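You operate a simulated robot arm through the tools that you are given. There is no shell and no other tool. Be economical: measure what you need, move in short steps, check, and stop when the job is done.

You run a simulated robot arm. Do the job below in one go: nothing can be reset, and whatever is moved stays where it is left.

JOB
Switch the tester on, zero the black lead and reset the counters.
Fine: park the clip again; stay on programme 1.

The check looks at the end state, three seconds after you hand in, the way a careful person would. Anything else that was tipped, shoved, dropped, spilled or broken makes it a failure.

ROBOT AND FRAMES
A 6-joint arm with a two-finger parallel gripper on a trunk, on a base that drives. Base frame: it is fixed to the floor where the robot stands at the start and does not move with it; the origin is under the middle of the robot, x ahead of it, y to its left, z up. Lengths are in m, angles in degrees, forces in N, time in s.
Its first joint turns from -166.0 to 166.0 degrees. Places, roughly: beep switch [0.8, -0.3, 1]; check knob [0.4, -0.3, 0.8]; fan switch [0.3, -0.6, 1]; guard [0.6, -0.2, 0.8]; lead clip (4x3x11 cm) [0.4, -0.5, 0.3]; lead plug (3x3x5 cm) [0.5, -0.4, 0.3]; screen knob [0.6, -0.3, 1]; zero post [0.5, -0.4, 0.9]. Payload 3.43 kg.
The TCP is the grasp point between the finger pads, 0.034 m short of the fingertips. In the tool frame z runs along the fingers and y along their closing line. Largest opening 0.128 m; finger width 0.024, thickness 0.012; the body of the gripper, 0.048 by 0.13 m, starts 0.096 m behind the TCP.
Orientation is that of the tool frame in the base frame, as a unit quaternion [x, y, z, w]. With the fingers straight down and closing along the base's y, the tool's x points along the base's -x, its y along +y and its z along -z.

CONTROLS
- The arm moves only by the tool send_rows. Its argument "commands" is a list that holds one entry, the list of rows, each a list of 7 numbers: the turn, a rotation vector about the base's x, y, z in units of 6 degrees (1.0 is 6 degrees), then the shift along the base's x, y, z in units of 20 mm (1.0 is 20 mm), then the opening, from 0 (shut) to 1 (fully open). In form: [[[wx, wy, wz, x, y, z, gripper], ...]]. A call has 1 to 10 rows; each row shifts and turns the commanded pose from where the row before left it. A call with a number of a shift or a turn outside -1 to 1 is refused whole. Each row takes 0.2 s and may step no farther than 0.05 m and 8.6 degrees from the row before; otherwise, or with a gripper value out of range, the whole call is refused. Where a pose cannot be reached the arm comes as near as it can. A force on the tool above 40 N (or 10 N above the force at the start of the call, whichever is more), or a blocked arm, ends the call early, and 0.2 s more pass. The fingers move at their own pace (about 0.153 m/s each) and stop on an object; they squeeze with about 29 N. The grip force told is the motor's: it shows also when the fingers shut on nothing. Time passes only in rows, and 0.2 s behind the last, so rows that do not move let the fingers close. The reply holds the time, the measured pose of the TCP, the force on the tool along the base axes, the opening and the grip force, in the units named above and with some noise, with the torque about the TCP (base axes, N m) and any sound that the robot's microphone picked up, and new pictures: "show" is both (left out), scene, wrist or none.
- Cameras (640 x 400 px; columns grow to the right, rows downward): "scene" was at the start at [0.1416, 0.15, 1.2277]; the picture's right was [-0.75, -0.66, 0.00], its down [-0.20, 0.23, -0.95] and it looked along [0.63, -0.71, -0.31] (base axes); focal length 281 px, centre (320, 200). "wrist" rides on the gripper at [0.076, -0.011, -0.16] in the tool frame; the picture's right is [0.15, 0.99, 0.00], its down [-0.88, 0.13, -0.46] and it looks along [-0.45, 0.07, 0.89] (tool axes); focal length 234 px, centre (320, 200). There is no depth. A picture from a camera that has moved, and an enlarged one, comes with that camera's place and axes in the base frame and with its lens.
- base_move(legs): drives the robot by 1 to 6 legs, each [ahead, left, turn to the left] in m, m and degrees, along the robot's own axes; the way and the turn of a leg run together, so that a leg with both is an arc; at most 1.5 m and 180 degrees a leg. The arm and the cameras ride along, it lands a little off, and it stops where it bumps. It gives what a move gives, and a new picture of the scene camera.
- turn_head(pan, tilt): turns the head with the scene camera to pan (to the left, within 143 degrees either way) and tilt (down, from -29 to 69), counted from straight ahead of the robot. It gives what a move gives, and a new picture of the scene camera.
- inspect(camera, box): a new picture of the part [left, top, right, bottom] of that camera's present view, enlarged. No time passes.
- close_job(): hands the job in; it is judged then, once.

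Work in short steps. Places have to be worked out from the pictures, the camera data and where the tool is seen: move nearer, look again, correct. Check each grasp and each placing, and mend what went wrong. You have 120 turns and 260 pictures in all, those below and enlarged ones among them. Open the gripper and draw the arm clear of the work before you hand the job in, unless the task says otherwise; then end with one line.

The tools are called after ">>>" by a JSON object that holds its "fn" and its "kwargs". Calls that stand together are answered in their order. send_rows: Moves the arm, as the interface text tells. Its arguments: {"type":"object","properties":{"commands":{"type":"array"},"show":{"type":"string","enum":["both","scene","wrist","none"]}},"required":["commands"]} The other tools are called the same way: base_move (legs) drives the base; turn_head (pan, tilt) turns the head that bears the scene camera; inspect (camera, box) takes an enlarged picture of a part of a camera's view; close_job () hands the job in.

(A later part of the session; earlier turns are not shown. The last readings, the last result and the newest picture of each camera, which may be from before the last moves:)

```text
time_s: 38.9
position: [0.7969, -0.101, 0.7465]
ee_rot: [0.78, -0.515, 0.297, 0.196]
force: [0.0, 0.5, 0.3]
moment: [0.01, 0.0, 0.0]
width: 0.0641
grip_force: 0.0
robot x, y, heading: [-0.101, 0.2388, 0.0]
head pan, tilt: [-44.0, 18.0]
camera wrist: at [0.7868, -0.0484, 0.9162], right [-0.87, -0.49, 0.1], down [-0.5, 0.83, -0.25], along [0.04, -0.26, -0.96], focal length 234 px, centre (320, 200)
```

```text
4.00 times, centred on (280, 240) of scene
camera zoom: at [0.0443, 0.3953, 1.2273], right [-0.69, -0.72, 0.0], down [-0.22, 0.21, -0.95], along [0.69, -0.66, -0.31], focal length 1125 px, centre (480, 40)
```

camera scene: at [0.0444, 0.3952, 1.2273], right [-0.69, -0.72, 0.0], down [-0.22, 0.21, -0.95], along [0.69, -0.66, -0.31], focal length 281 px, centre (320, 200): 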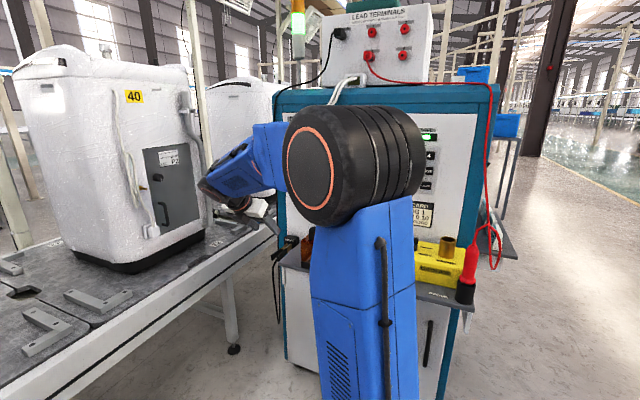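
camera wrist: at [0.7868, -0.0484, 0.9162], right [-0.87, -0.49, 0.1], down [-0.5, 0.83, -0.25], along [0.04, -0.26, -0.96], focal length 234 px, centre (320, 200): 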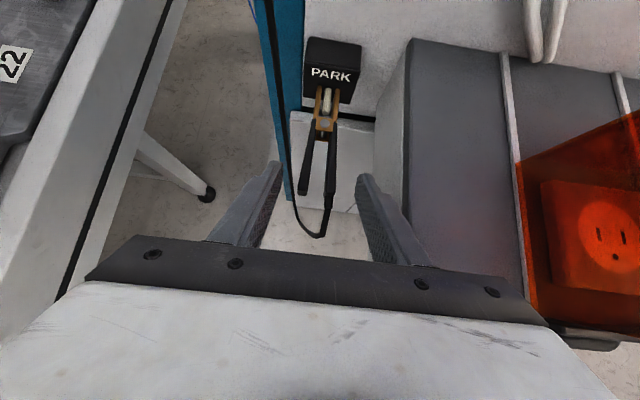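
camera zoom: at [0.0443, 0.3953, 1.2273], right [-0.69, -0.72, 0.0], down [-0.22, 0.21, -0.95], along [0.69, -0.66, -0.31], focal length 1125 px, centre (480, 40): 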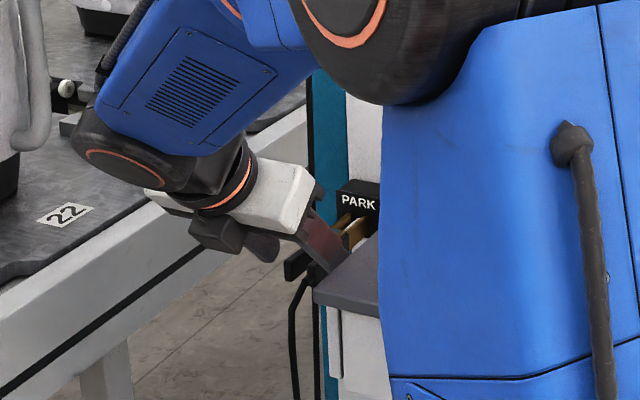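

Centred within ~2 mm. Final advance then close on the handles.

>>> {"fn": "send_rows", "kwargs": {"commands": [[[0, 0, 0, 0.2, -0.45, -0.6, 0.5], [0, 0, 0, 0.2, -0.45, -0.6, 0.5], [0, 0, 0, 0.15, -0.35, -0.42, 0.5], [0, 0, 0, 0, 0, 0, 0.5]]], "show": "wrist"}}

>>> {"fn": "inspect", "kwargs": {"camera": "wrist", "box": [200, 60, 440, 260]}}

```text
time_s: 39.9
position: [0.8077, -0.1256, 0.7137]
ee_rot: [0.779, -0.516, 0.297, 0.196]
force: [0.8, 0.0, -0.2]
moment: [-0.04, 0.0, 0.0]
width: 0.0639
grip_force: 0.1
robot x, y, heading: [-0.0993, 0.2356, 0.3]
head pan, tilt: [-44.0, 18.0]
camera wrist: at [0.7976, -0.0746, 0.8837], right [-0.87, -0.49, 0.1], down [-0.49, 0.83, -0.25], along [0.04, -0.26, -0.96], focal length 234 px, centre (320, 200)
```

wrist: 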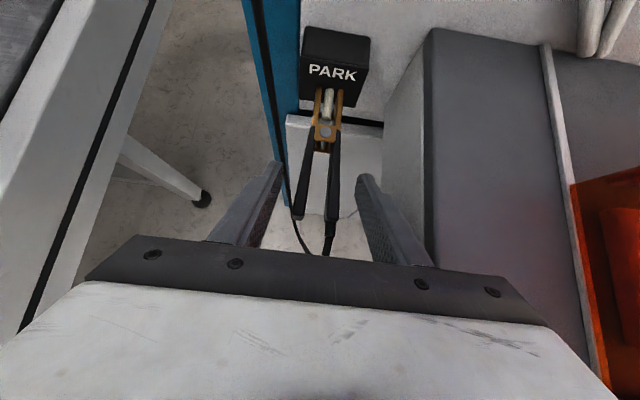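

```text
2.00 times, centred on (320, 160) of wrist
camera zoom: at [0.7976, -0.0746, 0.8837], right [-0.87, -0.49, 0.1], down [-0.49, 0.83, -0.25], along [0.04, -0.26, -0.96], focal length 468 px, centre (320, 280)
```

zoom: 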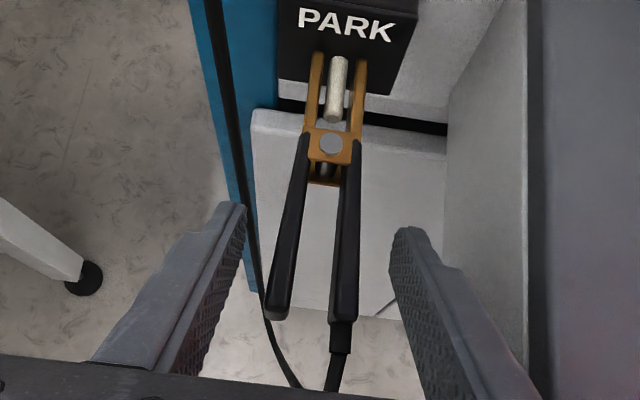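

The fingers straddle both handles; the cable seen on the left is the vertical run further back. I close.

>>> {"fn": "send_rows", "kwargs": {"commands": [[[0, 0, 0, 0, 0, 0, 0.3], [0, 0, 0, 0, 0, 0, 0.2], [0, 0, 0, 0, 0, 0, 0.1], [0, 0, 0, 0, 0, 0, 0], [0, 0, 0, 0, 0, 0, 0], [0, 0, 0, 0, 0, 0, 0]]], "show": "wrist"}}

>>> {"fn": "inspect", "kwargs": {"camera": "wrist", "box": [200, 60, 440, 260]}}

```text
time_s: 41.3
position: [0.8074, -0.1253, 0.7146]
ee_rot: [0.779, -0.516, 0.296, 0.197]
force: [-0.8, -0.5, 0.2]
moment: [0.03, 0.0, 0.01]
width: 0.0329
grip_force: 28.4
robot x, y, heading: [-0.1023, 0.2431, 0.1]
head pan, tilt: [-44.0, 18.0]
camera wrist: at [0.7975, -0.0745, 0.8838], right [-0.87, -0.49, 0.1], down [-0.5, 0.83, -0.25], along [0.04, -0.26, -0.96], focal length 234 px, centre (320, 200)
```

wrist: 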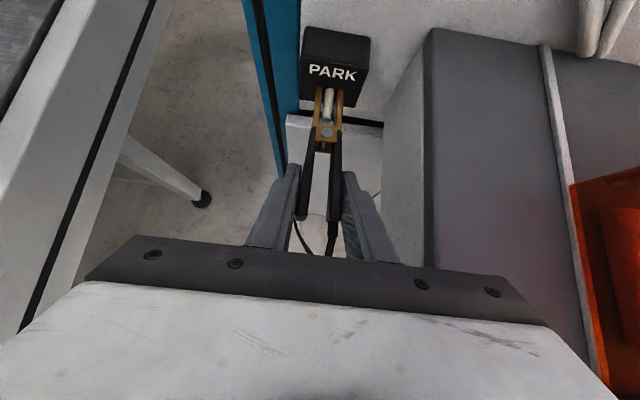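

```text
2.00 times, centred on (320, 160) of wrist
camera zoom: at [0.7975, -0.0745, 0.8838], right [-0.87, -0.49, 0.1], down [-0.5, 0.83, -0.25], along [0.04, -0.26, -0.96], focal length 468 px, centre (320, 280)
```

zoom: 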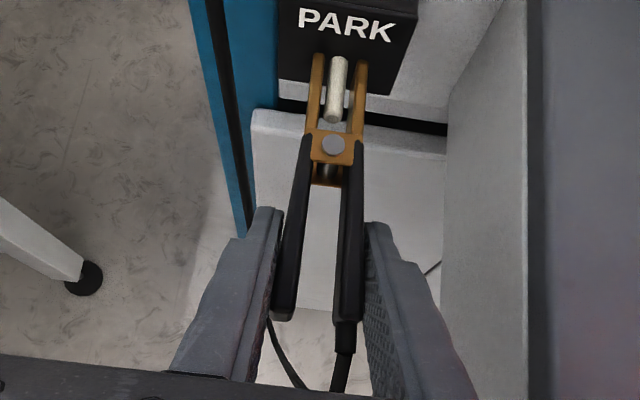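

Gripped (33 mm). PARK pin base ≈(0.846,-0.207,0.714), so TCP sits 0.090 m out along the normal at pin height. I pull the clip straight out along the normal.

>>> {"fn": "send_rows", "kwargs": {"commands": [[[0, 0, 0, -0.195, 0.46, 0, 0], [0, 0, 0, -0.195, 0.46, 0, 0], [0, 0, 0, -0.195, 0.46, 0, 0], [0, 0, 0, -0.39, 0.92, 0, 0], [0, 0, 0, -0.39, 0.92, 0, 0]]], "show": "wrist"}}

>>> {"fn": "inspect", "kwargs": {"camera": "wrist", "box": [200, 20, 440, 220]}}

```text
time_s: 42.5
position: [0.7798, -0.0612, 0.7142]
ee_rot: [0.779, -0.516, 0.296, 0.197]
force: [0.1, -1.5, 0.3]
moment: [-0.02, -0.02, -0.04]
width: 0.0328
grip_force: 29.0
robot x, y, heading: [-0.1051, 0.238, 0.1]
head pan, tilt: [-44.0, 18.0]
camera wrist: at [0.7699, -0.0095, 0.8833], right [-0.87, -0.49, 0.1], down [-0.49, 0.83, -0.25], along [0.04, -0.26, -0.96], focal length 234 px, centre (320, 200)
```

wrist: 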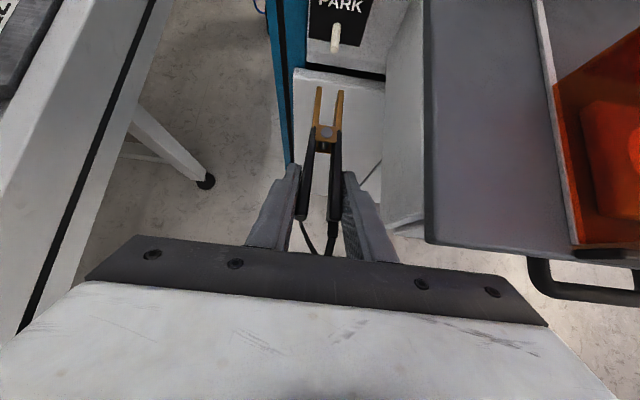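

```text
2.00 times, centred on (320, 120) of wrist
camera zoom: at [0.7699, -0.0095, 0.8833], right [-0.87, -0.49, 0.1], down [-0.49, 0.83, -0.25], along [0.04, -0.26, -0.96], focal length 468 px, centre (320, 360)
```

zoom: 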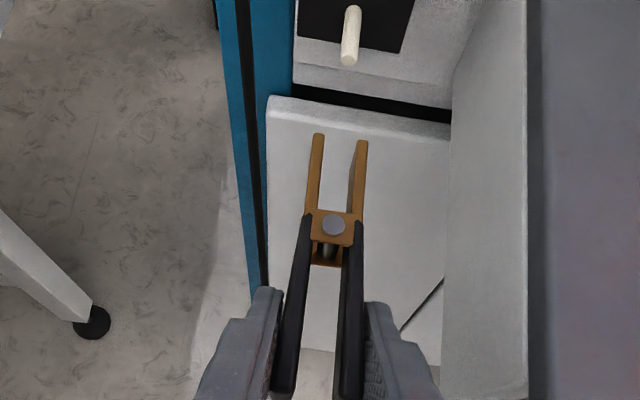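

Clip is off the PARK pin and held. I back off and lift, watching the cable.

>>> {"fn": "send_rows", "kwargs": {"commands": [[[0, 0, 0, -0.39, 0.92, 0.5, 0], [0, 0, 0, -0.39, 0.92, 1, 0], [0, 0, 0, 0, 0, 1, 0], [0, 0, 0, 0, 0, 1, 0], [0, 0, 0, 0, 0, 1, 0], [0, 0, 0, 0, 0, 1, 0], [0, 0, 0, 0, 0, 1, 0], [0, 0, 0, -0.2, 0, 1, 0], [0, 0, 0, -0.5, 0, 1, 0], [0, 0, 0, -0.8, 0, 1, 0]]]}}

```text
time_s: 44.7
position: [0.7338, -0.0236, 0.9038]
ee_rot: [0.779, -0.516, 0.297, 0.196]
force: [-0.1, 0.8, -0.2]
moment: [0.0, 0.02, -0.03]
width: 0.0003
grip_force: 28.6
robot x, y, heading: [-0.103, 0.2381, 0.1]
head pan, tilt: [-44.0, 18.0]
camera scene: at [0.0447, 0.3952, 1.2273], right [-0.69, -0.72, 0.0], down [-0.22, 0.21, -0.95], along [0.69, -0.66, -0.31], focal length 281 px, centre (320, 200)
camera wrist: at [0.7235, 0.0269, 1.0731], right [-0.87, -0.49, 0.1], down [-0.5, 0.83, -0.25], along [0.04, -0.26, -0.96], focal length 234 px, centre (320, 200)
```

scene: 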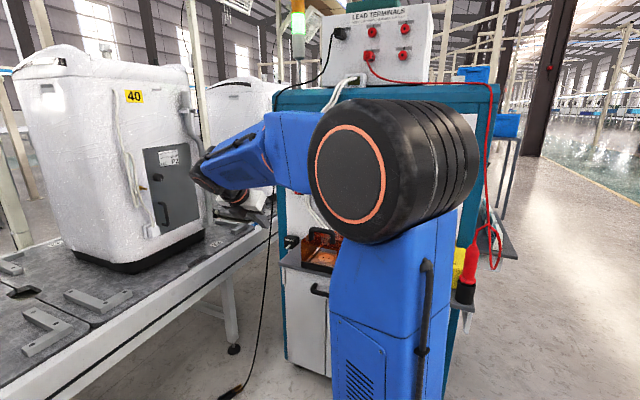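
wrist: 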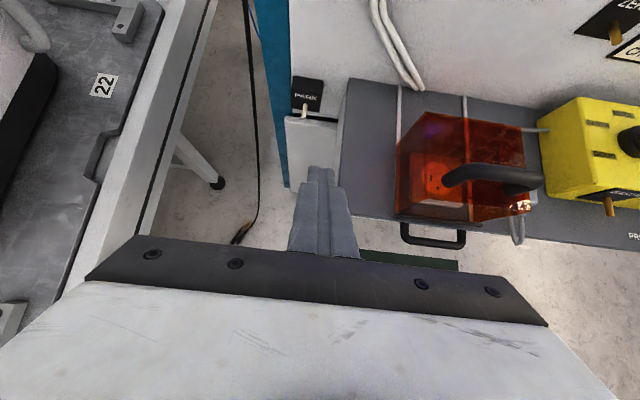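

The clip slipped out during the lift and now hangs/lies low near the floor. I look with the head where it is.

>>> {"fn": "turn_head", "kwargs": {"pan": -32, "tilt": 40}}

>>> {"fn": "inspect", "kwargs": {"camera": "wrist", "box": [200, 130, 320, 250]}}

```text
time_s: 45.6
position: [0.7337, -0.0252, 0.9038]
ee_rot: [0.779, -0.516, 0.296, 0.196]
force: [-0.2, -0.1, 0.1]
moment: [-0.02, 0.04, 0.0]
width: 0.0002
grip_force: 28.9
robot x, y, heading: [-0.1045, 0.2416, 0.3]
head pan, tilt: [-32.0, 40.0]
camera scene: at [0.0494, 0.415, 1.1927], right [-0.53, -0.85, 0.0], down [-0.55, 0.34, -0.77], along [0.65, -0.4, -0.64], focal length 281 px, centre (320, 200)
```

scene: 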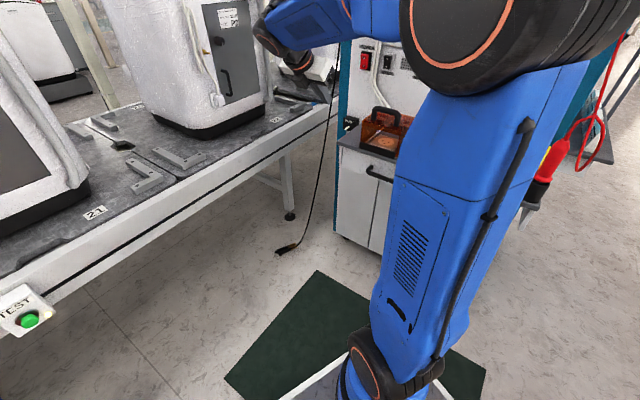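

```text
3.33 times, centred on (260, 190) of wrist
camera zoom: at [0.7236, 0.0269, 1.0731], right [-0.87, -0.49, 0.1], down [-0.5, 0.83, -0.25], along [0.04, -0.26, -0.96], focal length 781 px, centre (520, 233)
```

zoom: 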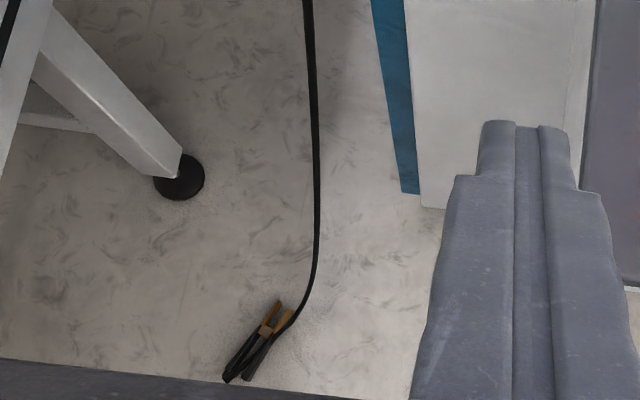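

The clip lies flat on the floor at ≈(0.988,0.054), jaws towards -y, about 10 cm behind the conveyor's edge line. I'll retract, turn the tool vertical with the camera on the handle side, drive closer and pick it up from above at mid-handle.

>>> {"fn": "send_rows", "kwargs": {"commands": [[[0, 0, 0, -0.9, 0.4, 0.5, 0], [0, 0, 0, -1, 0.3, 0.5, 0], [0, 0, 0, -1, 0.3, 0.5, 0], [0.921, 0.389, 0, -1, 0.3, 0.5, 0], [0.921, 0.389, 0, -1, 0.3, 0.5, 0], [0.921, 0.389, 0, -1, 0.3, 0.5, 0], [0.921, 0.389, 0, -1, 0.3, 0.5, 0], [0.921, 0.389, 0, -1, 0, 0.5, 0], [0.921, 0.389, 0, -1, 0, 0.5, 0], [0.875, 0.37, 0, -1, 0, 0.5, 0]]], "show": "none"}}

>>> {"fn": "send_rows", "kwargs": {"commands": [[[0, 0, -1, -1, 0, 0, 0], [0, 0, -1, -1, 0, 0, 0], [0, 0, -1, -1, 0, 0, 0], [0, 0, -1, 0, 0, 0, 0], [0, 0, -1, 0, 0, 0, 0], [0, 0, -1, 0, 0, 0, 0], [0, 0, -1, 0, 0, 0, 0], [0, 0, -1, 0, 0, 0, 0], [0, 0, -1, 0, 0, 0, 0], [0, 0, -1, 0, 0, 0, 0]]], "show": "none"}}

>>> {"fn": "send_rows", "kwargs": {"commands": [[[0, 0, -1, 0, 0, 0, 0], [0, 0, -1, 0, 0, 0, 0], [0, 0, -1, 0, 0, 0, 0], [0, 0, -1, 0, 0, 0, 0], [0, 0, -1, 0, 0, 0, 0], [0, 0, -1, 0, 0, 0, 0], [0, 0, -1, 0, 0, 0, 0], [0, 0, -1, 0, 0, 0, 0], [0, 0, -1, 0, 0, 0, 0], [0, 0, -1, 0, 0, 0, 0]]], "show": "none"}}

>>> {"fn": "send_rows", "kwargs": {"commands": [[[0, 0, -1, 0, 0, 0, 0], [0, 0, -1, 0, 0, 0, 0], [0, 0, -1, 0, 0, 0, 0], [0, 0, -1, 0, 0, 0, 0], [0, 0, -1, 0, 0, 0, 0], [0, 0, -1, 0, 0, 0, 0], [0, 0, -1, 0, 0, 0, 0], [0, 0, -1, 0, 0, 0, 0], [0, 0, -1, 0, 0, 0, 0], [0, 0, -1, 0, 0, 0, 0]]]}}

```text
time_s: 47.8
position: [0.5367, 0.0168, 1.0014]
ee_rot: [0.834, -0.552, -0.001, -0.002]
force: [-0.6, -0.3, -0.1]
moment: [0.0, 0.0, -0.04]
width: 0.0
grip_force: 28.9
robot x, y, heading: [-0.1009, 0.2361, 0.7]
head pan, tilt: [-32.0, 40.0]
```

```text
time_s: 50.0
position: [0.4754, 0.0184, 1.0029]
ee_rot: [-0.445, 0.896, -0.001, 0.0]
force: [0.3, -0.1, 0.3]
moment: [0.0, 0.01, 0.03]
width: 0.0001
grip_force: 29.0
robot x, y, heading: [-0.1012, 0.2402, 0.2]
head pan, tilt: [-32.0, 40.0]
```

```text
time_s: 52.2
position: [0.4757, 0.0196, 1.0012]
ee_rot: [0.062, 0.998, -0.001, 0.0]
force: [0.8, -0.4, 0.0]
moment: [-0.04, 0.02, 0.06]
width: 0.0
grip_force: 29.1
robot x, y, heading: [-0.1049, 0.2394, 0.3]
head pan, tilt: [-32.0, 40.0]
```

```text
time_s: 54.4
position: [0.4758, 0.0189, 1.002]
ee_rot: [0.552, 0.834, -0.001, 0.0]
force: [0.2, 0.2, -0.3]
moment: [-0.06, 0.01, 0.01]
width: 0.0002
grip_force: 29.1
robot x, y, heading: [-0.1011, 0.2391, 0.3]
head pan, tilt: [-32.0, 40.0]
camera scene: at [0.0493, 0.415, 1.1927], right [-0.53, -0.85, 0.0], down [-0.55, 0.34, -0.77], along [0.65, -0.4, -0.64], focal length 281 px, centre (320, 200)
camera wrist: at [0.436, 0.0855, 1.1619], right [0.85, 0.52, 0.0], down [0.46, -0.76, 0.46], along [0.24, -0.39, -0.89], focal length 234 px, centre (320, 200)
```

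scene: 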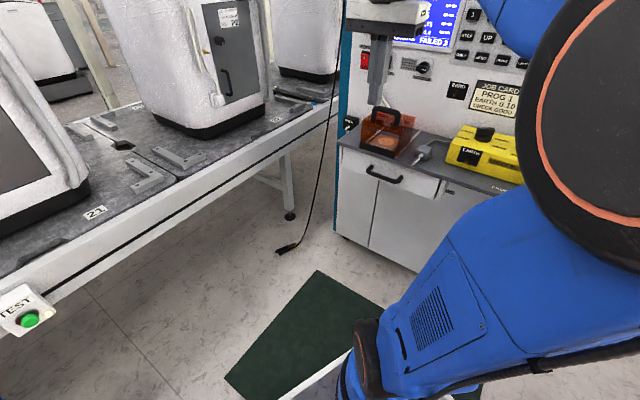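
wrist: 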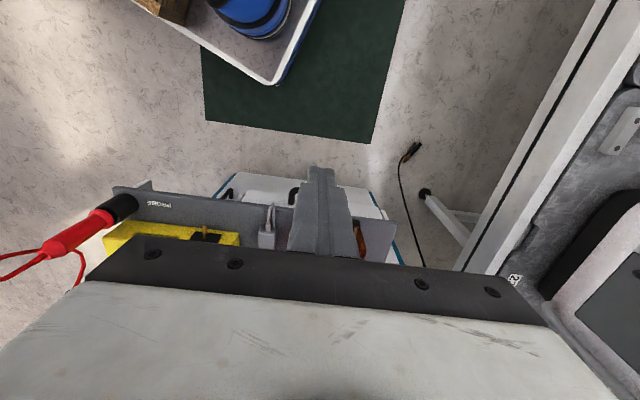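

I zoom on the clip from here to get its exact orientation.

>>> {"fn": "inspect", "kwargs": {"camera": "wrist", "box": [372, 120, 452, 180]}}

>>> {"fn": "inspect", "kwargs": {"camera": "scene", "box": [250, 210, 330, 270]}}

```text
6.67 times, centred on (412, 150) of wrist
camera zoom: at [0.436, 0.0855, 1.1619], right [0.85, 0.52, 0.0], down [0.46, -0.76, 0.46], along [0.24, -0.39, -0.89], focal length 1561 px, centre (-293, 533)
```

zoom: 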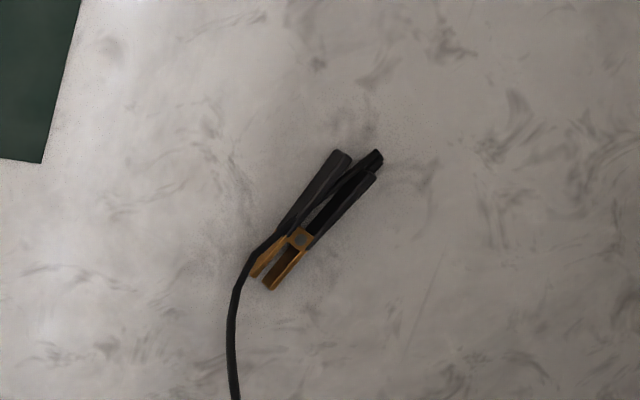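

```text
6.67 times, centred on (290, 240) of scene
camera zoom: at [0.0493, 0.415, 1.1927], right [-0.53, -0.85, 0.0], down [-0.55, 0.34, -0.77], along [0.65, -0.4, -0.64], focal length 1875 px, centre (520, -67)
```

zoom: 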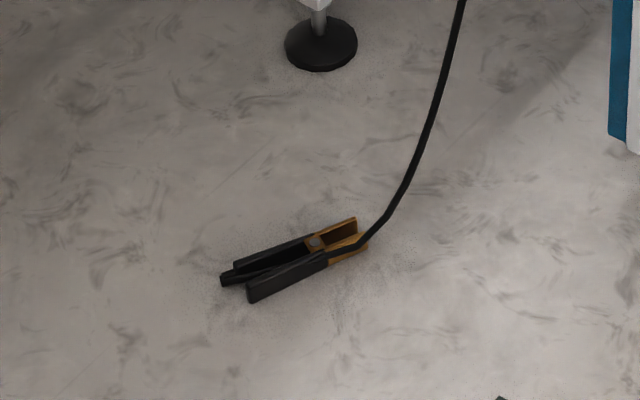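

Clip is flat; jaws point at az≈-88°, mid-handle ≈(0.991,0.062). I drive ahead 0.22 and slightly right so it comes within reach.

>>> {"fn": "base_move", "kwargs": {"legs": [[0.22, -0.04, 0]]}}

```text
time_s: 56.0
position: [0.6904, -0.0173, 1.0012]
ee_rot: [0.551, 0.835, -0.001, -0.001]
force: [-0.2, -0.2, -0.9]
moment: [0.0, 0.01, 0.0]
width: 0.0
grip_force: 29.3
robot x, y, heading: [0.1093, 0.2, 0.5]
head pan, tilt: [-32.0, 40.0]
camera scene: at [0.2593, 0.3768, 1.1927], right [-0.52, -0.85, 0.0], down [-0.55, 0.34, -0.77], along [0.65, -0.4, -0.64], focal length 281 px, centre (320, 200)
```

scene: 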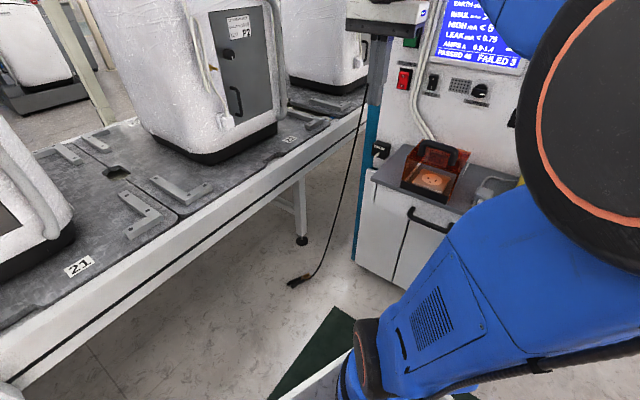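

Position confirmed (0.990,0.060). I descend in the open area at x≈0.76 with the yaw corrected by -21°.

>>> {"fn": "send_rows", "kwargs": {"commands": [[[0, 0, -0.5, 0.5, 0.5, -1, 0.3], [0, 0, -0.5, 0.5, 0.5, -1, 0.3], [0, 0, -0.5, 0.5, 0.5, -1, 0.3], [0, 0, -0.5, 0.5, 0.5, -1, 0.3], [0, 0, -0.5, 0.5, 0.5, -1, 0.3], [0, 0, -0.5, 0.5, 0.5, -1, 0.3], [0, 0, -0.5, 0.5, 0.5, -1, 0.3], [0, 0, 0, 0, 0, -1, 0.3], [0, 0, 0, 0, 0, -1, 0.3], [0, 0, 0, 0, 0, -1, 0.3]]], "show": "none"}}

>>> {"fn": "send_rows", "kwargs": {"commands": [[[0, 0, 0, 0, 0, -1, 0.3], [0, 0, 0, 0, 0, -1, 0.3], [0, 0, 0, 0, 0, -1, 0.3], [0, 0, 0, 0, 0, -1, 0.3], [0, 0, 0, 0, 0, -1, 0.3], [0, 0, 0, 0, 0, -1, 0.3], [0, 0, 0, 0, 0, -1, 0.3], [0, 0, 0, 0, 0, -1, 0.3], [0, 0, 0, 0, 0, -1, 0.3], [0, 0, 0, 0, 0, -1, 0.3]]]}}

```text
time_s: 58.2
position: [0.7579, 0.0503, 0.8022]
ee_rot: [0.694, 0.72, 0.0, 0.0]
force: [-0.8, 1.0, -0.2]
moment: [-0.04, 0.01, -0.02]
width: 0.0386
grip_force: 0.1
robot x, y, heading: [0.1073, 0.2045, 0.4]
head pan, tilt: [-32.0, 40.0]
```

```text
time_s: 60.4
position: [0.7603, 0.0538, 0.6025]
ee_rot: [0.693, 0.721, 0.0, 0.0]
force: [1.0, -0.3, 0.6]
moment: [-0.02, -0.03, -0.01]
width: 0.0385
grip_force: 0.0
robot x, y, heading: [0.1101, 0.1988, 0.3]
head pan, tilt: [-32.0, 40.0]
camera scene: at [0.2592, 0.3768, 1.1927], right [-0.52, -0.85, 0.0], down [-0.55, 0.34, -0.77], along [0.65, -0.4, -0.64], focal length 281 px, centre (320, 200)
camera wrist: at [0.7444, 0.1294, 0.7622], right [0.98, 0.18, 0.0], down [0.16, -0.87, 0.46], along [0.08, -0.45, -0.89], focal length 234 px, centre (320, 200)
```

scene: 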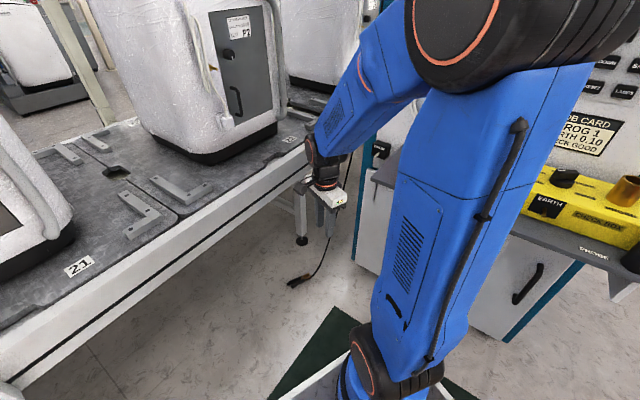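
wrist: 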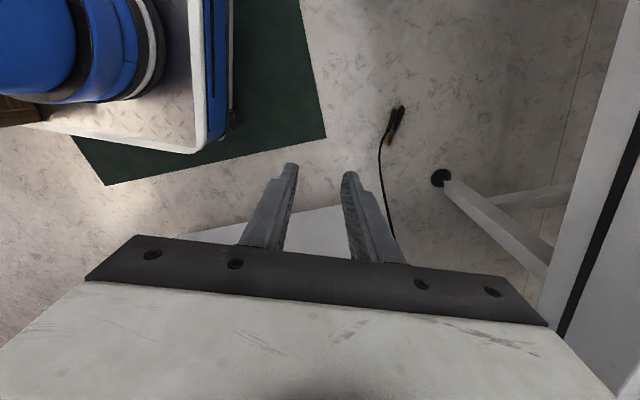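

Clear. I continue the descent to z≈0.22.

>>> {"fn": "send_rows", "kwargs": {"commands": [[[0, 0, 0, 0, 0, -1, 0.5], [0, 0, 0, 0, 0, -1, 0.5], [0, 0, 0, 0, 0, -1, 0.5], [0, 0, 0, 0, 0, -1, 0.5], [0, 0, 0, 0, 0, -1, 0.5], [0, 0, 0, 0, 0, -1, 0.5], [0, 0, 0, 0, 0, -1, 0.5], [0, 0, 0, 0, 0, -1, 0.5], [0, 0, 0, 0, 0, -1, 0.5], [0, 0, 0, 0, 0, -1, 0.5]]], "show": "none"}}

>>> {"fn": "send_rows", "kwargs": {"commands": [[[0, 0, 0, 0.5, 0, -1, 0.5], [0, 0, 0, 0.5, 0, -1, 0.5], [0, 0, 0, 0.5, 0, -1, 0.5], [0, 0, 0, 0.5, 0, -1, 0.5], [0, 0, 0, 0.5, 0, -1, 0.5], [0, 0, 0, 0.5, 0, -1, 0.5], [0, 0, 0, 0.5, 0, -1, 0.5], [0, 0, 0, 0.5, 0, -1, 0.5]]]}}

```text
time_s: 62.6
position: [0.7649, 0.0508, 0.3985]
ee_rot: [0.693, 0.72, -0.001, -0.003]
force: [-0.2, 0.0, -0.3]
moment: [-0.03, -0.01, -0.05]
width: 0.0638
grip_force: 0.0
out of reach, approached as far as the arm can: row 10
robot x, y, heading: [0.1096, 0.1979, 0.5]
head pan, tilt: [-32.0, 40.0]
```

```text
time_s: 64.4
position: [0.8425, 0.0514, 0.2425]
ee_rot: [0.693, 0.721, 0.0, 0.0]
force: [-0.4, -1.0, 0.2]
moment: [0.0, 0.04, -0.02]
width: 0.0641
grip_force: 0.1
robot x, y, heading: [0.1065, 0.1999, 0.7]
head pan, tilt: [-32.0, 40.0]
camera scene: at [0.2593, 0.3767, 1.1927], right [-0.52, -0.85, 0.0], down [-0.55, 0.34, -0.77], along [0.65, -0.4, -0.64], focal length 281 px, centre (320, 200)
camera wrist: at [0.8278, 0.1286, 0.4019], right [0.98, 0.18, 0.0], down [0.16, -0.87, 0.46], along [0.08, -0.45, -0.89], focal length 234 px, centre (320, 200)
```

scene: 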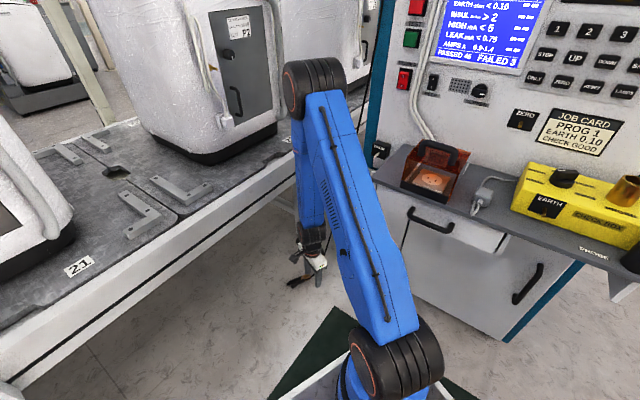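
wrist: 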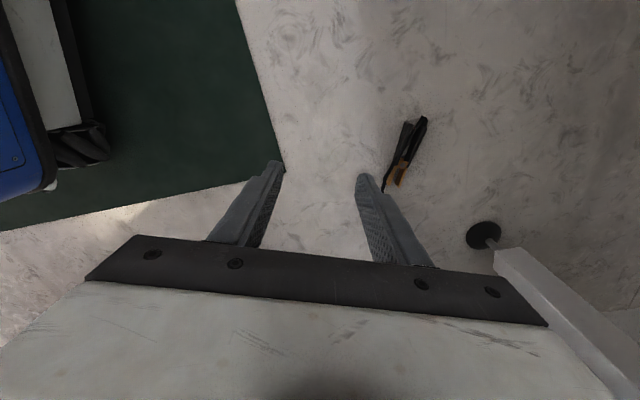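

The elbow (≈(0.80,0.06,0.98)) would get close to the washer if I reach from here; a more stretched arm keeps it low. I back the base up ~0.28 m with the arm low.

>>> {"fn": "base_move", "kwargs": {"legs": [[-0.27, 0, 0]]}}

```text
time_s: 66.3
position: [0.5732, 0.05, 0.2429]
ee_rot: [0.693, 0.72, -0.001, -0.001]
force: [0.3, -0.3, 0.2]
moment: [0.01, -0.04, -0.01]
width: 0.0641
grip_force: 0.1
robot x, y, heading: [-0.1618, 0.1999, 0.3]
head pan, tilt: [-32.0, 40.0]
camera scene: at [-0.0091, 0.3747, 1.1927], right [-0.52, -0.85, 0.0], down [-0.55, 0.34, -0.77], along [0.65, -0.4, -0.64], focal length 281 px, centre (320, 200)
```

scene: 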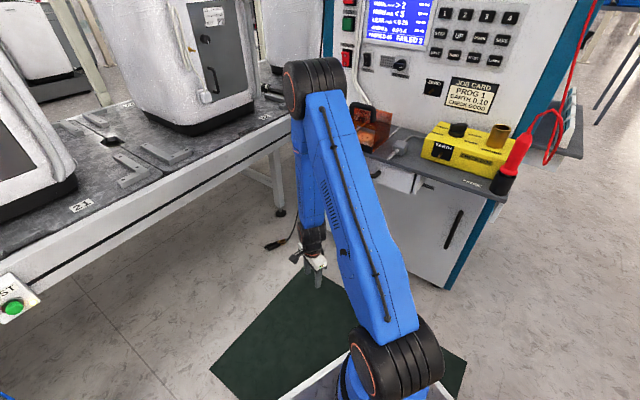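

Now I extend low towards the clip.

>>> {"fn": "send_rows", "kwargs": {"commands": [[[0, 0, 0, 1, 0, -0.3, 0.5], [0, 0, 0, 1, 0, -0.3, 0.5], [0, 0, 0, 1, 0, -0.3, 0.5], [0, 0, 0, 1, 0, -0.3, 0.5], [0, 0, 0, 1, 0, -0.3, 0.5], [0, 0, 0, 1, 0, -0.3, 0.5], [0, 0, 0, 1, 0, -0.3, 0.5], [0, 0, 0, 1, 0, -0.3, 0.5], [0, 0, 0, 1, 0, -0.3, 0.5], [0, 0, 0, 1, 0, -0.3, 0.5]]], "show": "none"}}

>>> {"fn": "send_rows", "kwargs": {"commands": [[[0, 0, 0, 1, 0, 0, 0.5], [0, 0, 0, 1, 0, 0, 0.5], [0, 0, 0, 1, 0, 0, 0.5], [0, 0, 0, 1, 0, 0, 0.5], [0, 0, 0, 1, 0, 0, 0.5], [0, 0, 0, 1, 0, 0, 0.5]]]}}

```text
time_s: 68.5
position: [0.7743, 0.049, 0.1793]
ee_rot: [0.693, 0.72, -0.001, -0.001]
force: [0.0, 0.0, -0.6]
moment: [-0.01, -0.02, -0.04]
width: 0.0639
grip_force: 0.0
robot x, y, heading: [-0.1611, 0.1982, 0.3]
head pan, tilt: [-32.0, 40.0]
```

```text
time_s: 69.9
position: [0.897, 0.0488, 0.1802]
ee_rot: [0.693, 0.721, -0.001, -0.001]
force: [0.4, 0.0, 1.2]
moment: [0.01, -0.01, 0.01]
width: 0.064
grip_force: 0.1
robot x, y, heading: [-0.1628, 0.2009, 0.8]
head pan, tilt: [-32.0, 40.0]
camera scene: at [-0.0091, 0.3747, 1.1927], right [-0.52, -0.85, 0.0], down [-0.55, 0.34, -0.77], along [0.65, -0.4, -0.64], focal length 281 px, centre (320, 200)
camera wrist: at [0.8813, 0.125, 0.3409], right [0.98, 0.18, 0.0], down [0.16, -0.87, 0.46], along [0.08, -0.45, -0.89], focal length 234 px, centre (320, 200)
```

scene: 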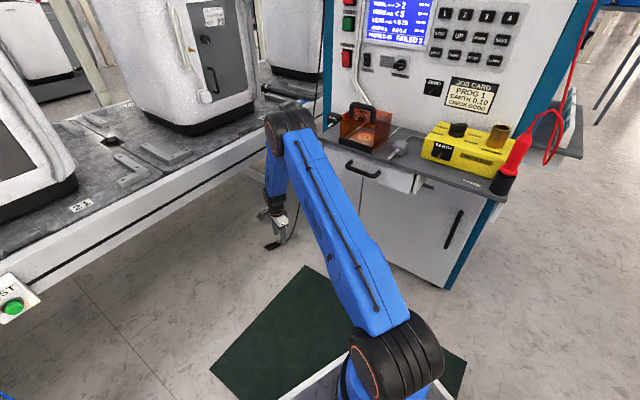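
wrist: 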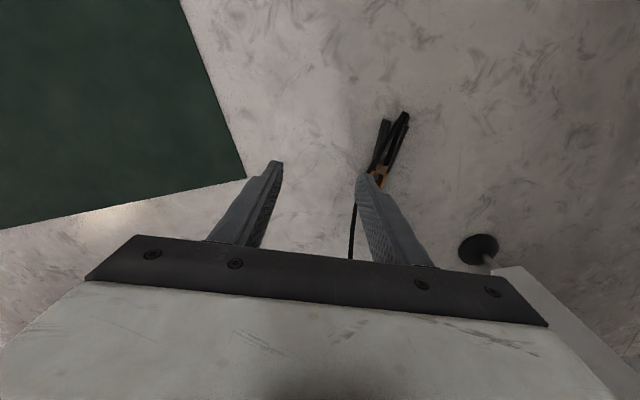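

Elbow is safely low (x≈0.60). Clip refined: grasp point ≈(0.9865,0.054), axis az -85°. I move above it.

>>> {"fn": "send_rows", "kwargs": {"commands": [[[0, 0, 0.4, 0.9, 0.1, -0.5, 0.55], [0, 0, 0, 0.9, 0.1, -0.5, 0.55], [0, 0, 0, 0.9, 0.05, -0.5, 0.55], [0, 0, 0, 0.9, 0, -0.5, 0.55], [0, 0, 0, 0.9, 0, -1, 0.55], [0, 0, 0, 0, 0, -0.5, 0.55]]]}}

>>> {"fn": "inspect", "kwargs": {"camera": "wrist", "box": [220, 60, 420, 260]}}

```text
time_s: 71.3
position: [0.9848, 0.0549, 0.1119]
ee_rot: [0.678, 0.735, -0.001, -0.001]
force: [-0.1, 0.3, 0.2]
moment: [-0.03, -0.03, 0.0]
width: 0.0702
grip_force: 0.0
robot x, y, heading: [-0.1618, 0.1972, 0.4]
head pan, tilt: [-32.0, 40.0]
camera scene: at [-0.0092, 0.3747, 1.1927], right [-0.52, -0.85, 0.0], down [-0.55, 0.34, -0.77], along [0.65, -0.4, -0.64], focal length 281 px, centre (320, 200)
camera wrist: at [0.9673, 0.1309, 0.2712], right [0.97, 0.23, 0.0], down [0.2, -0.87, 0.46], along [0.1, -0.44, -0.89], focal length 234 px, centre (320, 200)
```

scene: 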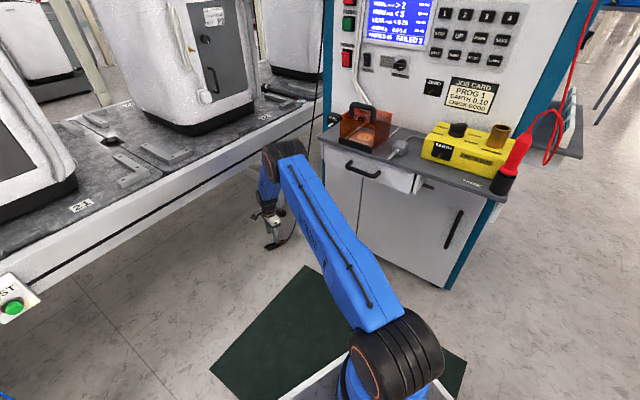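
wrist: 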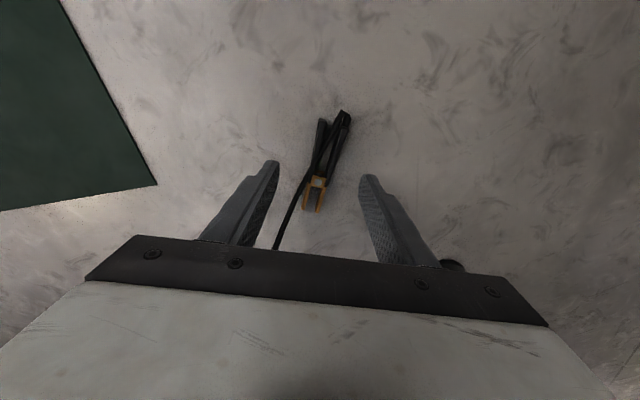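

```text
2.00 times, centred on (320, 160) of wrist
camera zoom: at [0.9673, 0.1309, 0.2712], right [0.97, 0.23, 0.0], down [0.2, -0.87, 0.46], along [0.1, -0.44, -0.89], focal length 468 px, centre (320, 280)
```

zoom: 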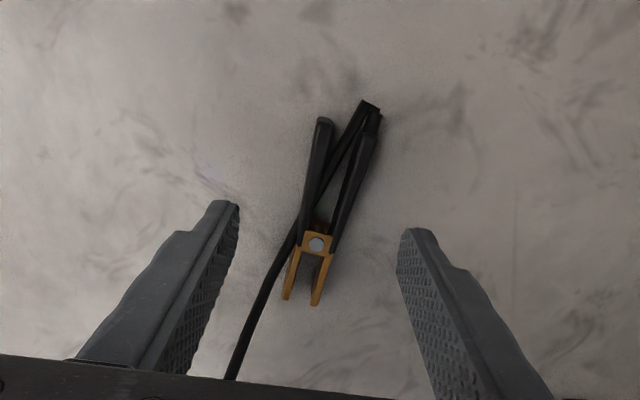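

Clip axis is ≈ -91°, so I yaw -5°, shift slightly, and lower until the tips are just above the floor.

>>> {"fn": "send_rows", "kwargs": {"commands": [[[0, 0, -0.85, 0.15, 0.25, -0.7, 0.55], [0, 0, 0, 0, 0, -1, 0.55], [0, 0, 0, 0, 0, -1, 0.55], [0, 0, 0, 0, 0, -0.7, 0.55], [0, 0, 0, 0, 0, -0.2, 0.55], [0, 0, 0, 0, 0, 0, 0.55]]], "show": "wrist"}}

>>> {"fn": "inspect", "kwargs": {"camera": "wrist", "box": [220, 60, 420, 260]}}

```text
time_s: 72.7
position: [0.9882, 0.0603, 0.0396]
ee_rot: [0.71, 0.704, -0.001, -0.002]
force: [-0.5, -0.2, -0.3]
moment: [0.0, 0.02, -0.01]
width: 0.0701
grip_force: 0.1
robot x, y, heading: [-0.1636, 0.2002, 0.1]
head pan, tilt: [-32.0, 40.0]
camera wrist: at [0.9771, 0.1371, 0.1995], right [0.99, 0.14, 0.0], down [0.12, -0.88, 0.46], along [0.06, -0.45, -0.89], focal length 234 px, centre (320, 200)
```

wrist: 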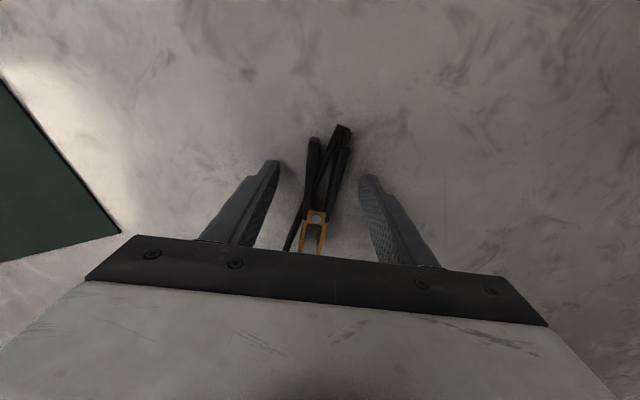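

```text
2.00 times, centred on (320, 160) of wrist
camera zoom: at [0.9771, 0.1371, 0.1995], right [0.99, 0.14, 0.0], down [0.12, -0.88, 0.46], along [0.06, -0.45, -0.89], focal length 468 px, centre (320, 280)
```

zoom: 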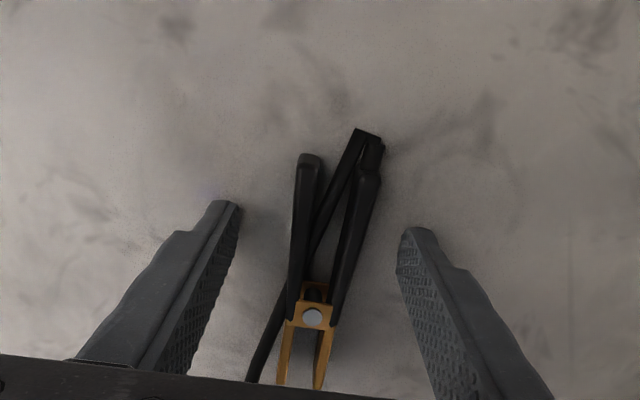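

Fingertips straddle the mid-handles just above the floor. I close gently.

>>> {"fn": "send_rows", "kwargs": {"commands": [[[0, 0, 0, 0, 0, 0, 0.35], [0, 0, 0, 0, 0, 0, 0.2], [0, 0, 0, 0, 0, 0, 0.1], [0, 0, 0, 0, 0, 0, 0], [0, 0, 0, 0, 0, 0, 0], [0, 0, 0, 0, 0, 0, 0]]], "show": "wrist"}}

>>> {"fn": "inspect", "kwargs": {"camera": "wrist", "box": [220, 60, 420, 260]}}

```text
time_s: 74.1
position: [0.988, 0.0615, 0.0404]
ee_rot: [0.711, 0.703, -0.001, 0.0]
force: [0.2, 0.5, 1.4]
moment: [0.07, -0.05, -0.01]
width: 0.0294
grip_force: 29.5
robot x, y, heading: [-0.1594, 0.1979, 0.4]
head pan, tilt: [-32.0, 40.0]
camera wrist: at [0.9771, 0.137, 0.1996], right [0.99, 0.14, 0.0], down [0.12, -0.88, 0.46], along [0.06, -0.45, -0.89], focal length 234 px, centre (320, 200)
```

wrist: 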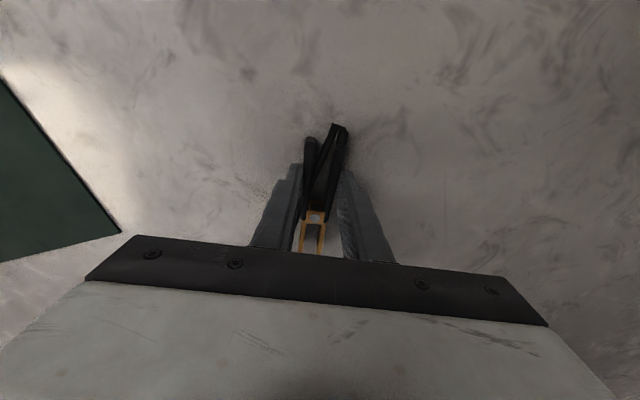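

```text
2.00 times, centred on (320, 160) of wrist
camera zoom: at [0.9771, 0.137, 0.1996], right [0.99, 0.14, 0.0], down [0.12, -0.88, 0.46], along [0.06, -0.45, -0.89], focal length 468 px, centre (320, 280)
```

zoom: 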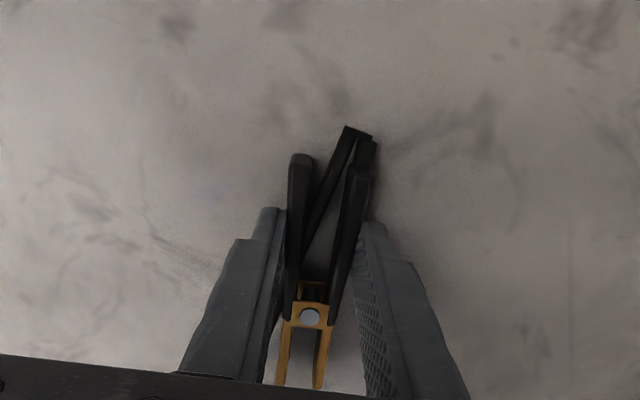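

Held at 29 mm. I lift slowly in small steps and check.

>>> {"fn": "send_rows", "kwargs": {"commands": [[[0, 0, 0, 0, 0, 0.2, 0], [0, 0, 0, 0, 0, 0.3, 0], [0, 0, 0, 0, 0, 0.4, 0], [0, 0, 0, -0.2, 0, 0.4, 0], [0, 0, 0, -0.4, 0, 0.4, 0], [0, 0, 0, -0.4, 0, 0.4, 0], [0, 0, 0, -0.4, 0, 0.4, 0], [0, 0, 0, -0.4, 0, 0.4, 0], [0, 0, 0, -0.4, 0, 0.4, 0], [0, 0, 0, -0.4, 0, 0.4, 0]]], "show": "wrist"}}

>>> {"fn": "inspect", "kwargs": {"camera": "wrist", "box": [220, 60, 420, 260]}}

```text
time_s: 76.3
position: [0.9345, 0.0603, 0.1138]
ee_rot: [0.711, 0.704, -0.001, -0.001]
force: [0.2, 0.3, 0.4]
moment: [0.0, -0.02, -0.01]
width: 0.029
grip_force: 29.2
robot x, y, heading: [-0.1599, 0.1975, 0.6]
head pan, tilt: [-32.0, 40.0]
camera wrist: at [0.9227, 0.1374, 0.2732], right [0.99, 0.14, 0.0], down [0.12, -0.88, 0.46], along [0.06, -0.45, -0.89], focal length 234 px, centre (320, 200)
```

wrist: 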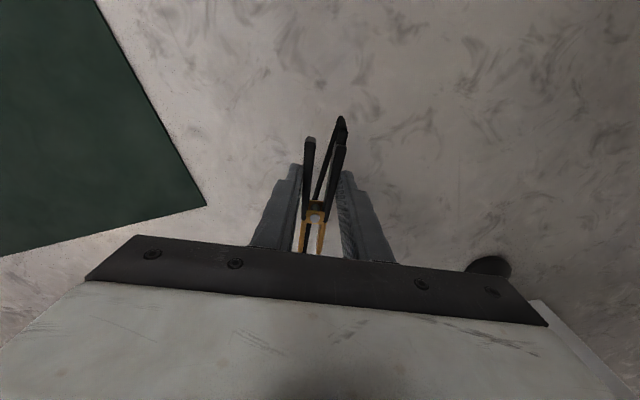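

```text
2.00 times, centred on (320, 160) of wrist
camera zoom: at [0.9227, 0.1374, 0.2732], right [0.99, 0.14, 0.0], down [0.12, -0.88, 0.46], along [0.06, -0.45, -0.89], focal length 468 px, centre (320, 280)
```

zoom: 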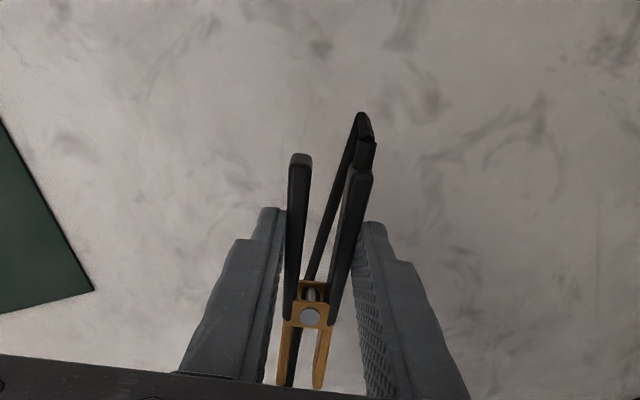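

Held firmly. I move out from under the table edge and up.

>>> {"fn": "send_rows", "kwargs": {"commands": [[[0, 0, 0, -0.5, 0, 0.2, 0], [0, 0, 0, -0.7, 0, 0.2, 0], [0, 0, 0, -0.8, 0, 0.3, 0], [0, 0, 0, -0.8, 0, 0.3, 0], [0, 0, 0, -0.8, 0, 0.4, 0], [0, 0, 0, -0.8, 0, 0.4, 0], [0, 0, 0, -0.8, 0, 0.5, 0], [0, 0, 0, -0.8, 0, 0.5, 0], [0, 0, 0, -0.8, 0, 0.6, 0], [0, 0, 0, -0.8, 0, 0.6, 0]]], "show": "none"}}

>>> {"fn": "send_rows", "kwargs": {"commands": [[[0, 0, 0.4, 0, 0, 0.7, 0], [0, 0, 0.4, 0, 0, 0.7, 0], [0, 0, 0.4, 0, 0, 0.7, 0], [0, 0, 0.4, 0, 0, 0.7, 0], [0, 0, 0.4, 0, 0, 0.7, 0], [0, 0, 0.4, 0, 0, 0.7, 0], [0, 0, 0.4, 0, 0, 0.7, 0], [0, 0, 0.4, 0, 0, 0.7, 0], [0, 0, 0.4, 0, 0, 0.7, 0], [0, 0, 0.4, 0, 0, 0.7, 0]]]}}

```text
time_s: 78.5
position: [0.7799, 0.0598, 0.1922]
ee_rot: [0.711, 0.703, -0.001, 0.0]
force: [0.5, 0.6, -1.9]
moment: [0.02, -0.02, -0.01]
width: 0.0291
grip_force: 29.3
robot x, y, heading: [-0.1585, 0.2, 0.4]
head pan, tilt: [-32.0, 40.0]
```

```text
time_s: 80.7
position: [0.7829, 0.0588, 0.3336]
ee_rot: [0.548, 0.837, -0.001, -0.001]
force: [0.2, -0.5, -1.4]
moment: [0.02, 0.0, -0.03]
width: 0.0291
grip_force: 29.1
robot x, y, heading: [-0.1647, 0.1998, 0.4]
head pan, tilt: [-32.0, 40.0]
camera scene: at [-0.009, 0.3747, 1.1927], right [-0.52, -0.85, 0.0], down [-0.55, 0.34, -0.77], along [0.65, -0.4, -0.64], focal length 281 px, centre (320, 200)
camera wrist: at [0.7415, 0.1251, 0.4935], right [0.85, 0.53, 0.0], down [0.47, -0.75, 0.46], along [0.24, -0.39, -0.89], focal length 234 px, centre (320, 200)
```

scene: 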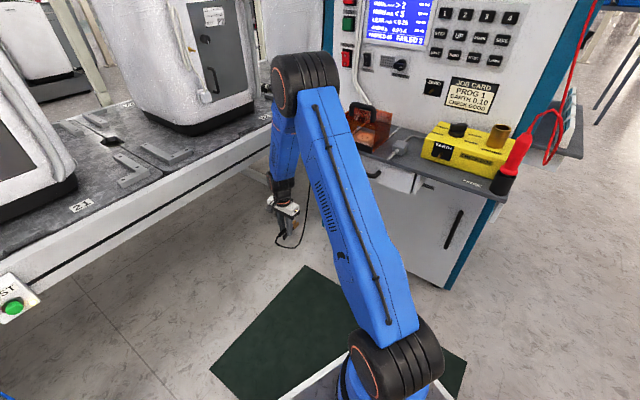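
wrist: 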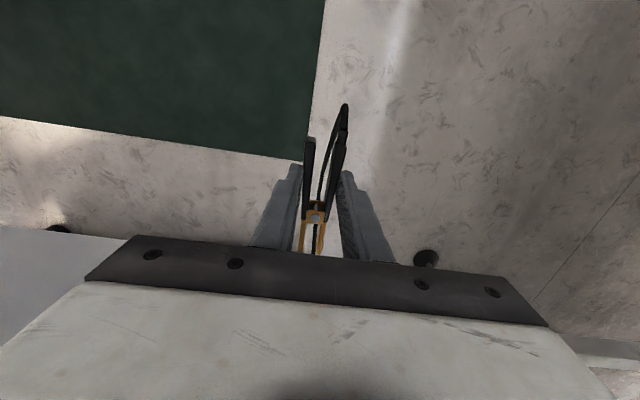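

Still held. Continue up and away from the conveyor.

>>> {"fn": "send_rows", "kwargs": {"commands": [[[0, 0, 0, -0.2, 0, 0.8, 0], [0, 0, 0, -0.2, 0, 0.8, 0], [0, 0, 0, -0.2, 0, 0.8, 0], [0, 0, 0, -0.2, 0, 0.8, 0], [0, 0, 0, -0.2, 0, 0.8, 0], [0, 0, 0, -0.2, 0, 0.8, 0], [0, 0, 0, -0.2, 0, 0.8, 0], [0, 0, 0, -0.2, 0, 0.8, 0], [0, 0, 0, -0.2, 0, 0.8, 0], [0, 0, 0, -0.2, 0, 0.8, 0]]], "show": "none"}}

>>> {"fn": "send_rows", "kwargs": {"commands": [[[0, 0, 0, -0.4, 0, 0.8, 0], [0, 0, 0, -0.4, 0, 0.8, 0], [0, 0, 0, -0.4, 0, 0.8, 0], [0, 0, 0, -0.4, 0, 0.8, 0], [0, 0, 0, -0.4, 0, 0.8, 0], [0, 0, 0, -0.4, 0, 0.8, 0], [0, 0, 0, -0.4, 0, 0.8, 0], [0, 0, 0, -0.4, 0, 0.8, 0], [0, 0, 0, -0.4, 0, 0.8, 0], [0, 0, 0, -0.4, 0, 0.8, 0]]], "show": "none"}}

>>> {"fn": "send_rows", "kwargs": {"commands": [[[0, 0, 0, -0.4, -0.1, 0.9, 0], [0, 0, 0, -0.4, -0.1, 0.9, 0], [0, 0, 0, -0.4, -0.1, 0.9, 0], [0, 0, 0, -0.4, -0.1, 0.9, 0], [0, 0, 0, -0.4, -0.1, 0.9, 0], [0, 0, 0, -0.4, -0.1, 0.9, 0], [0, 0, 0, -0.4, -0.1, 0.9, 0], [0, 0, 0, -0.4, -0.1, 0.9, 0], [0, 0, 0, -0.4, -0.1, 0.9, 0], [0, 0, 0, -0.4, -0.1, 0.9, 0]]]}}

```text
time_s: 82.9
position: [0.7435, 0.0599, 0.4944]
ee_rot: [0.548, 0.837, -0.001, 0.0]
force: [0.2, -0.6, -0.9]
moment: [0.02, 0.02, 0.0]
width: 0.0292
grip_force: 28.6
robot x, y, heading: [-0.1576, 0.2002, 0.3]
head pan, tilt: [-32.0, 40.0]
```

```text
time_s: 85.1
position: [0.6636, 0.0606, 0.6554]
ee_rot: [0.548, 0.836, 0.0, -0.001]
force: [0.3, -0.3, -0.4]
moment: [0.02, -0.01, -0.01]
width: 0.0289
grip_force: 29.0
robot x, y, heading: [-0.1613, 0.1965, 0.6]
head pan, tilt: [-32.0, 40.0]
```

```text
time_s: 87.3
position: [0.5831, 0.0396, 0.8348]
ee_rot: [0.547, 0.837, -0.001, 0.0]
force: [0.0, 0.1, -0.6]
moment: [0.0, 0.01, -0.01]
width: 0.0289
grip_force: 29.1
robot x, y, heading: [-0.1579, 0.2016, 0.6]
head pan, tilt: [-32.0, 40.0]
camera scene: at [-0.009, 0.3747, 1.1927], right [-0.52, -0.85, 0.0], down [-0.55, 0.34, -0.77], along [0.65, -0.4, -0.64], focal length 281 px, centre (320, 200)
camera wrist: at [0.5415, 0.1053, 0.9948], right [0.85, 0.53, 0.0], down [0.47, -0.76, 0.46], along [0.24, -0.39, -0.89], focal length 234 px, centre (320, 200)
```

scene: 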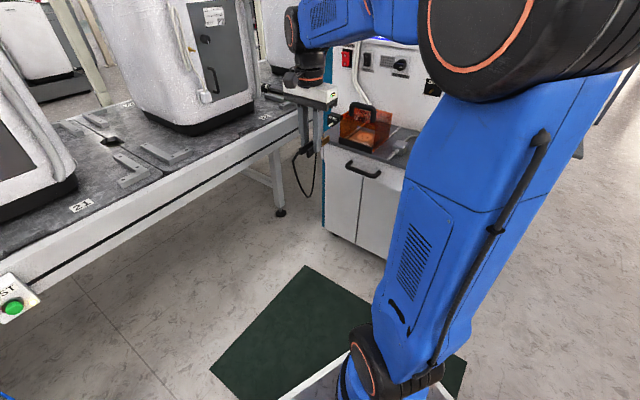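
wrist: 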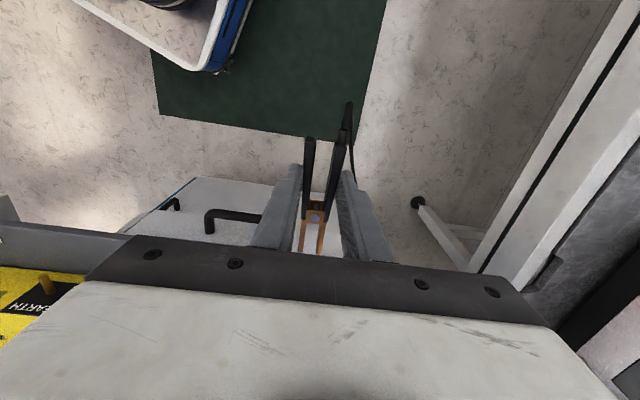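

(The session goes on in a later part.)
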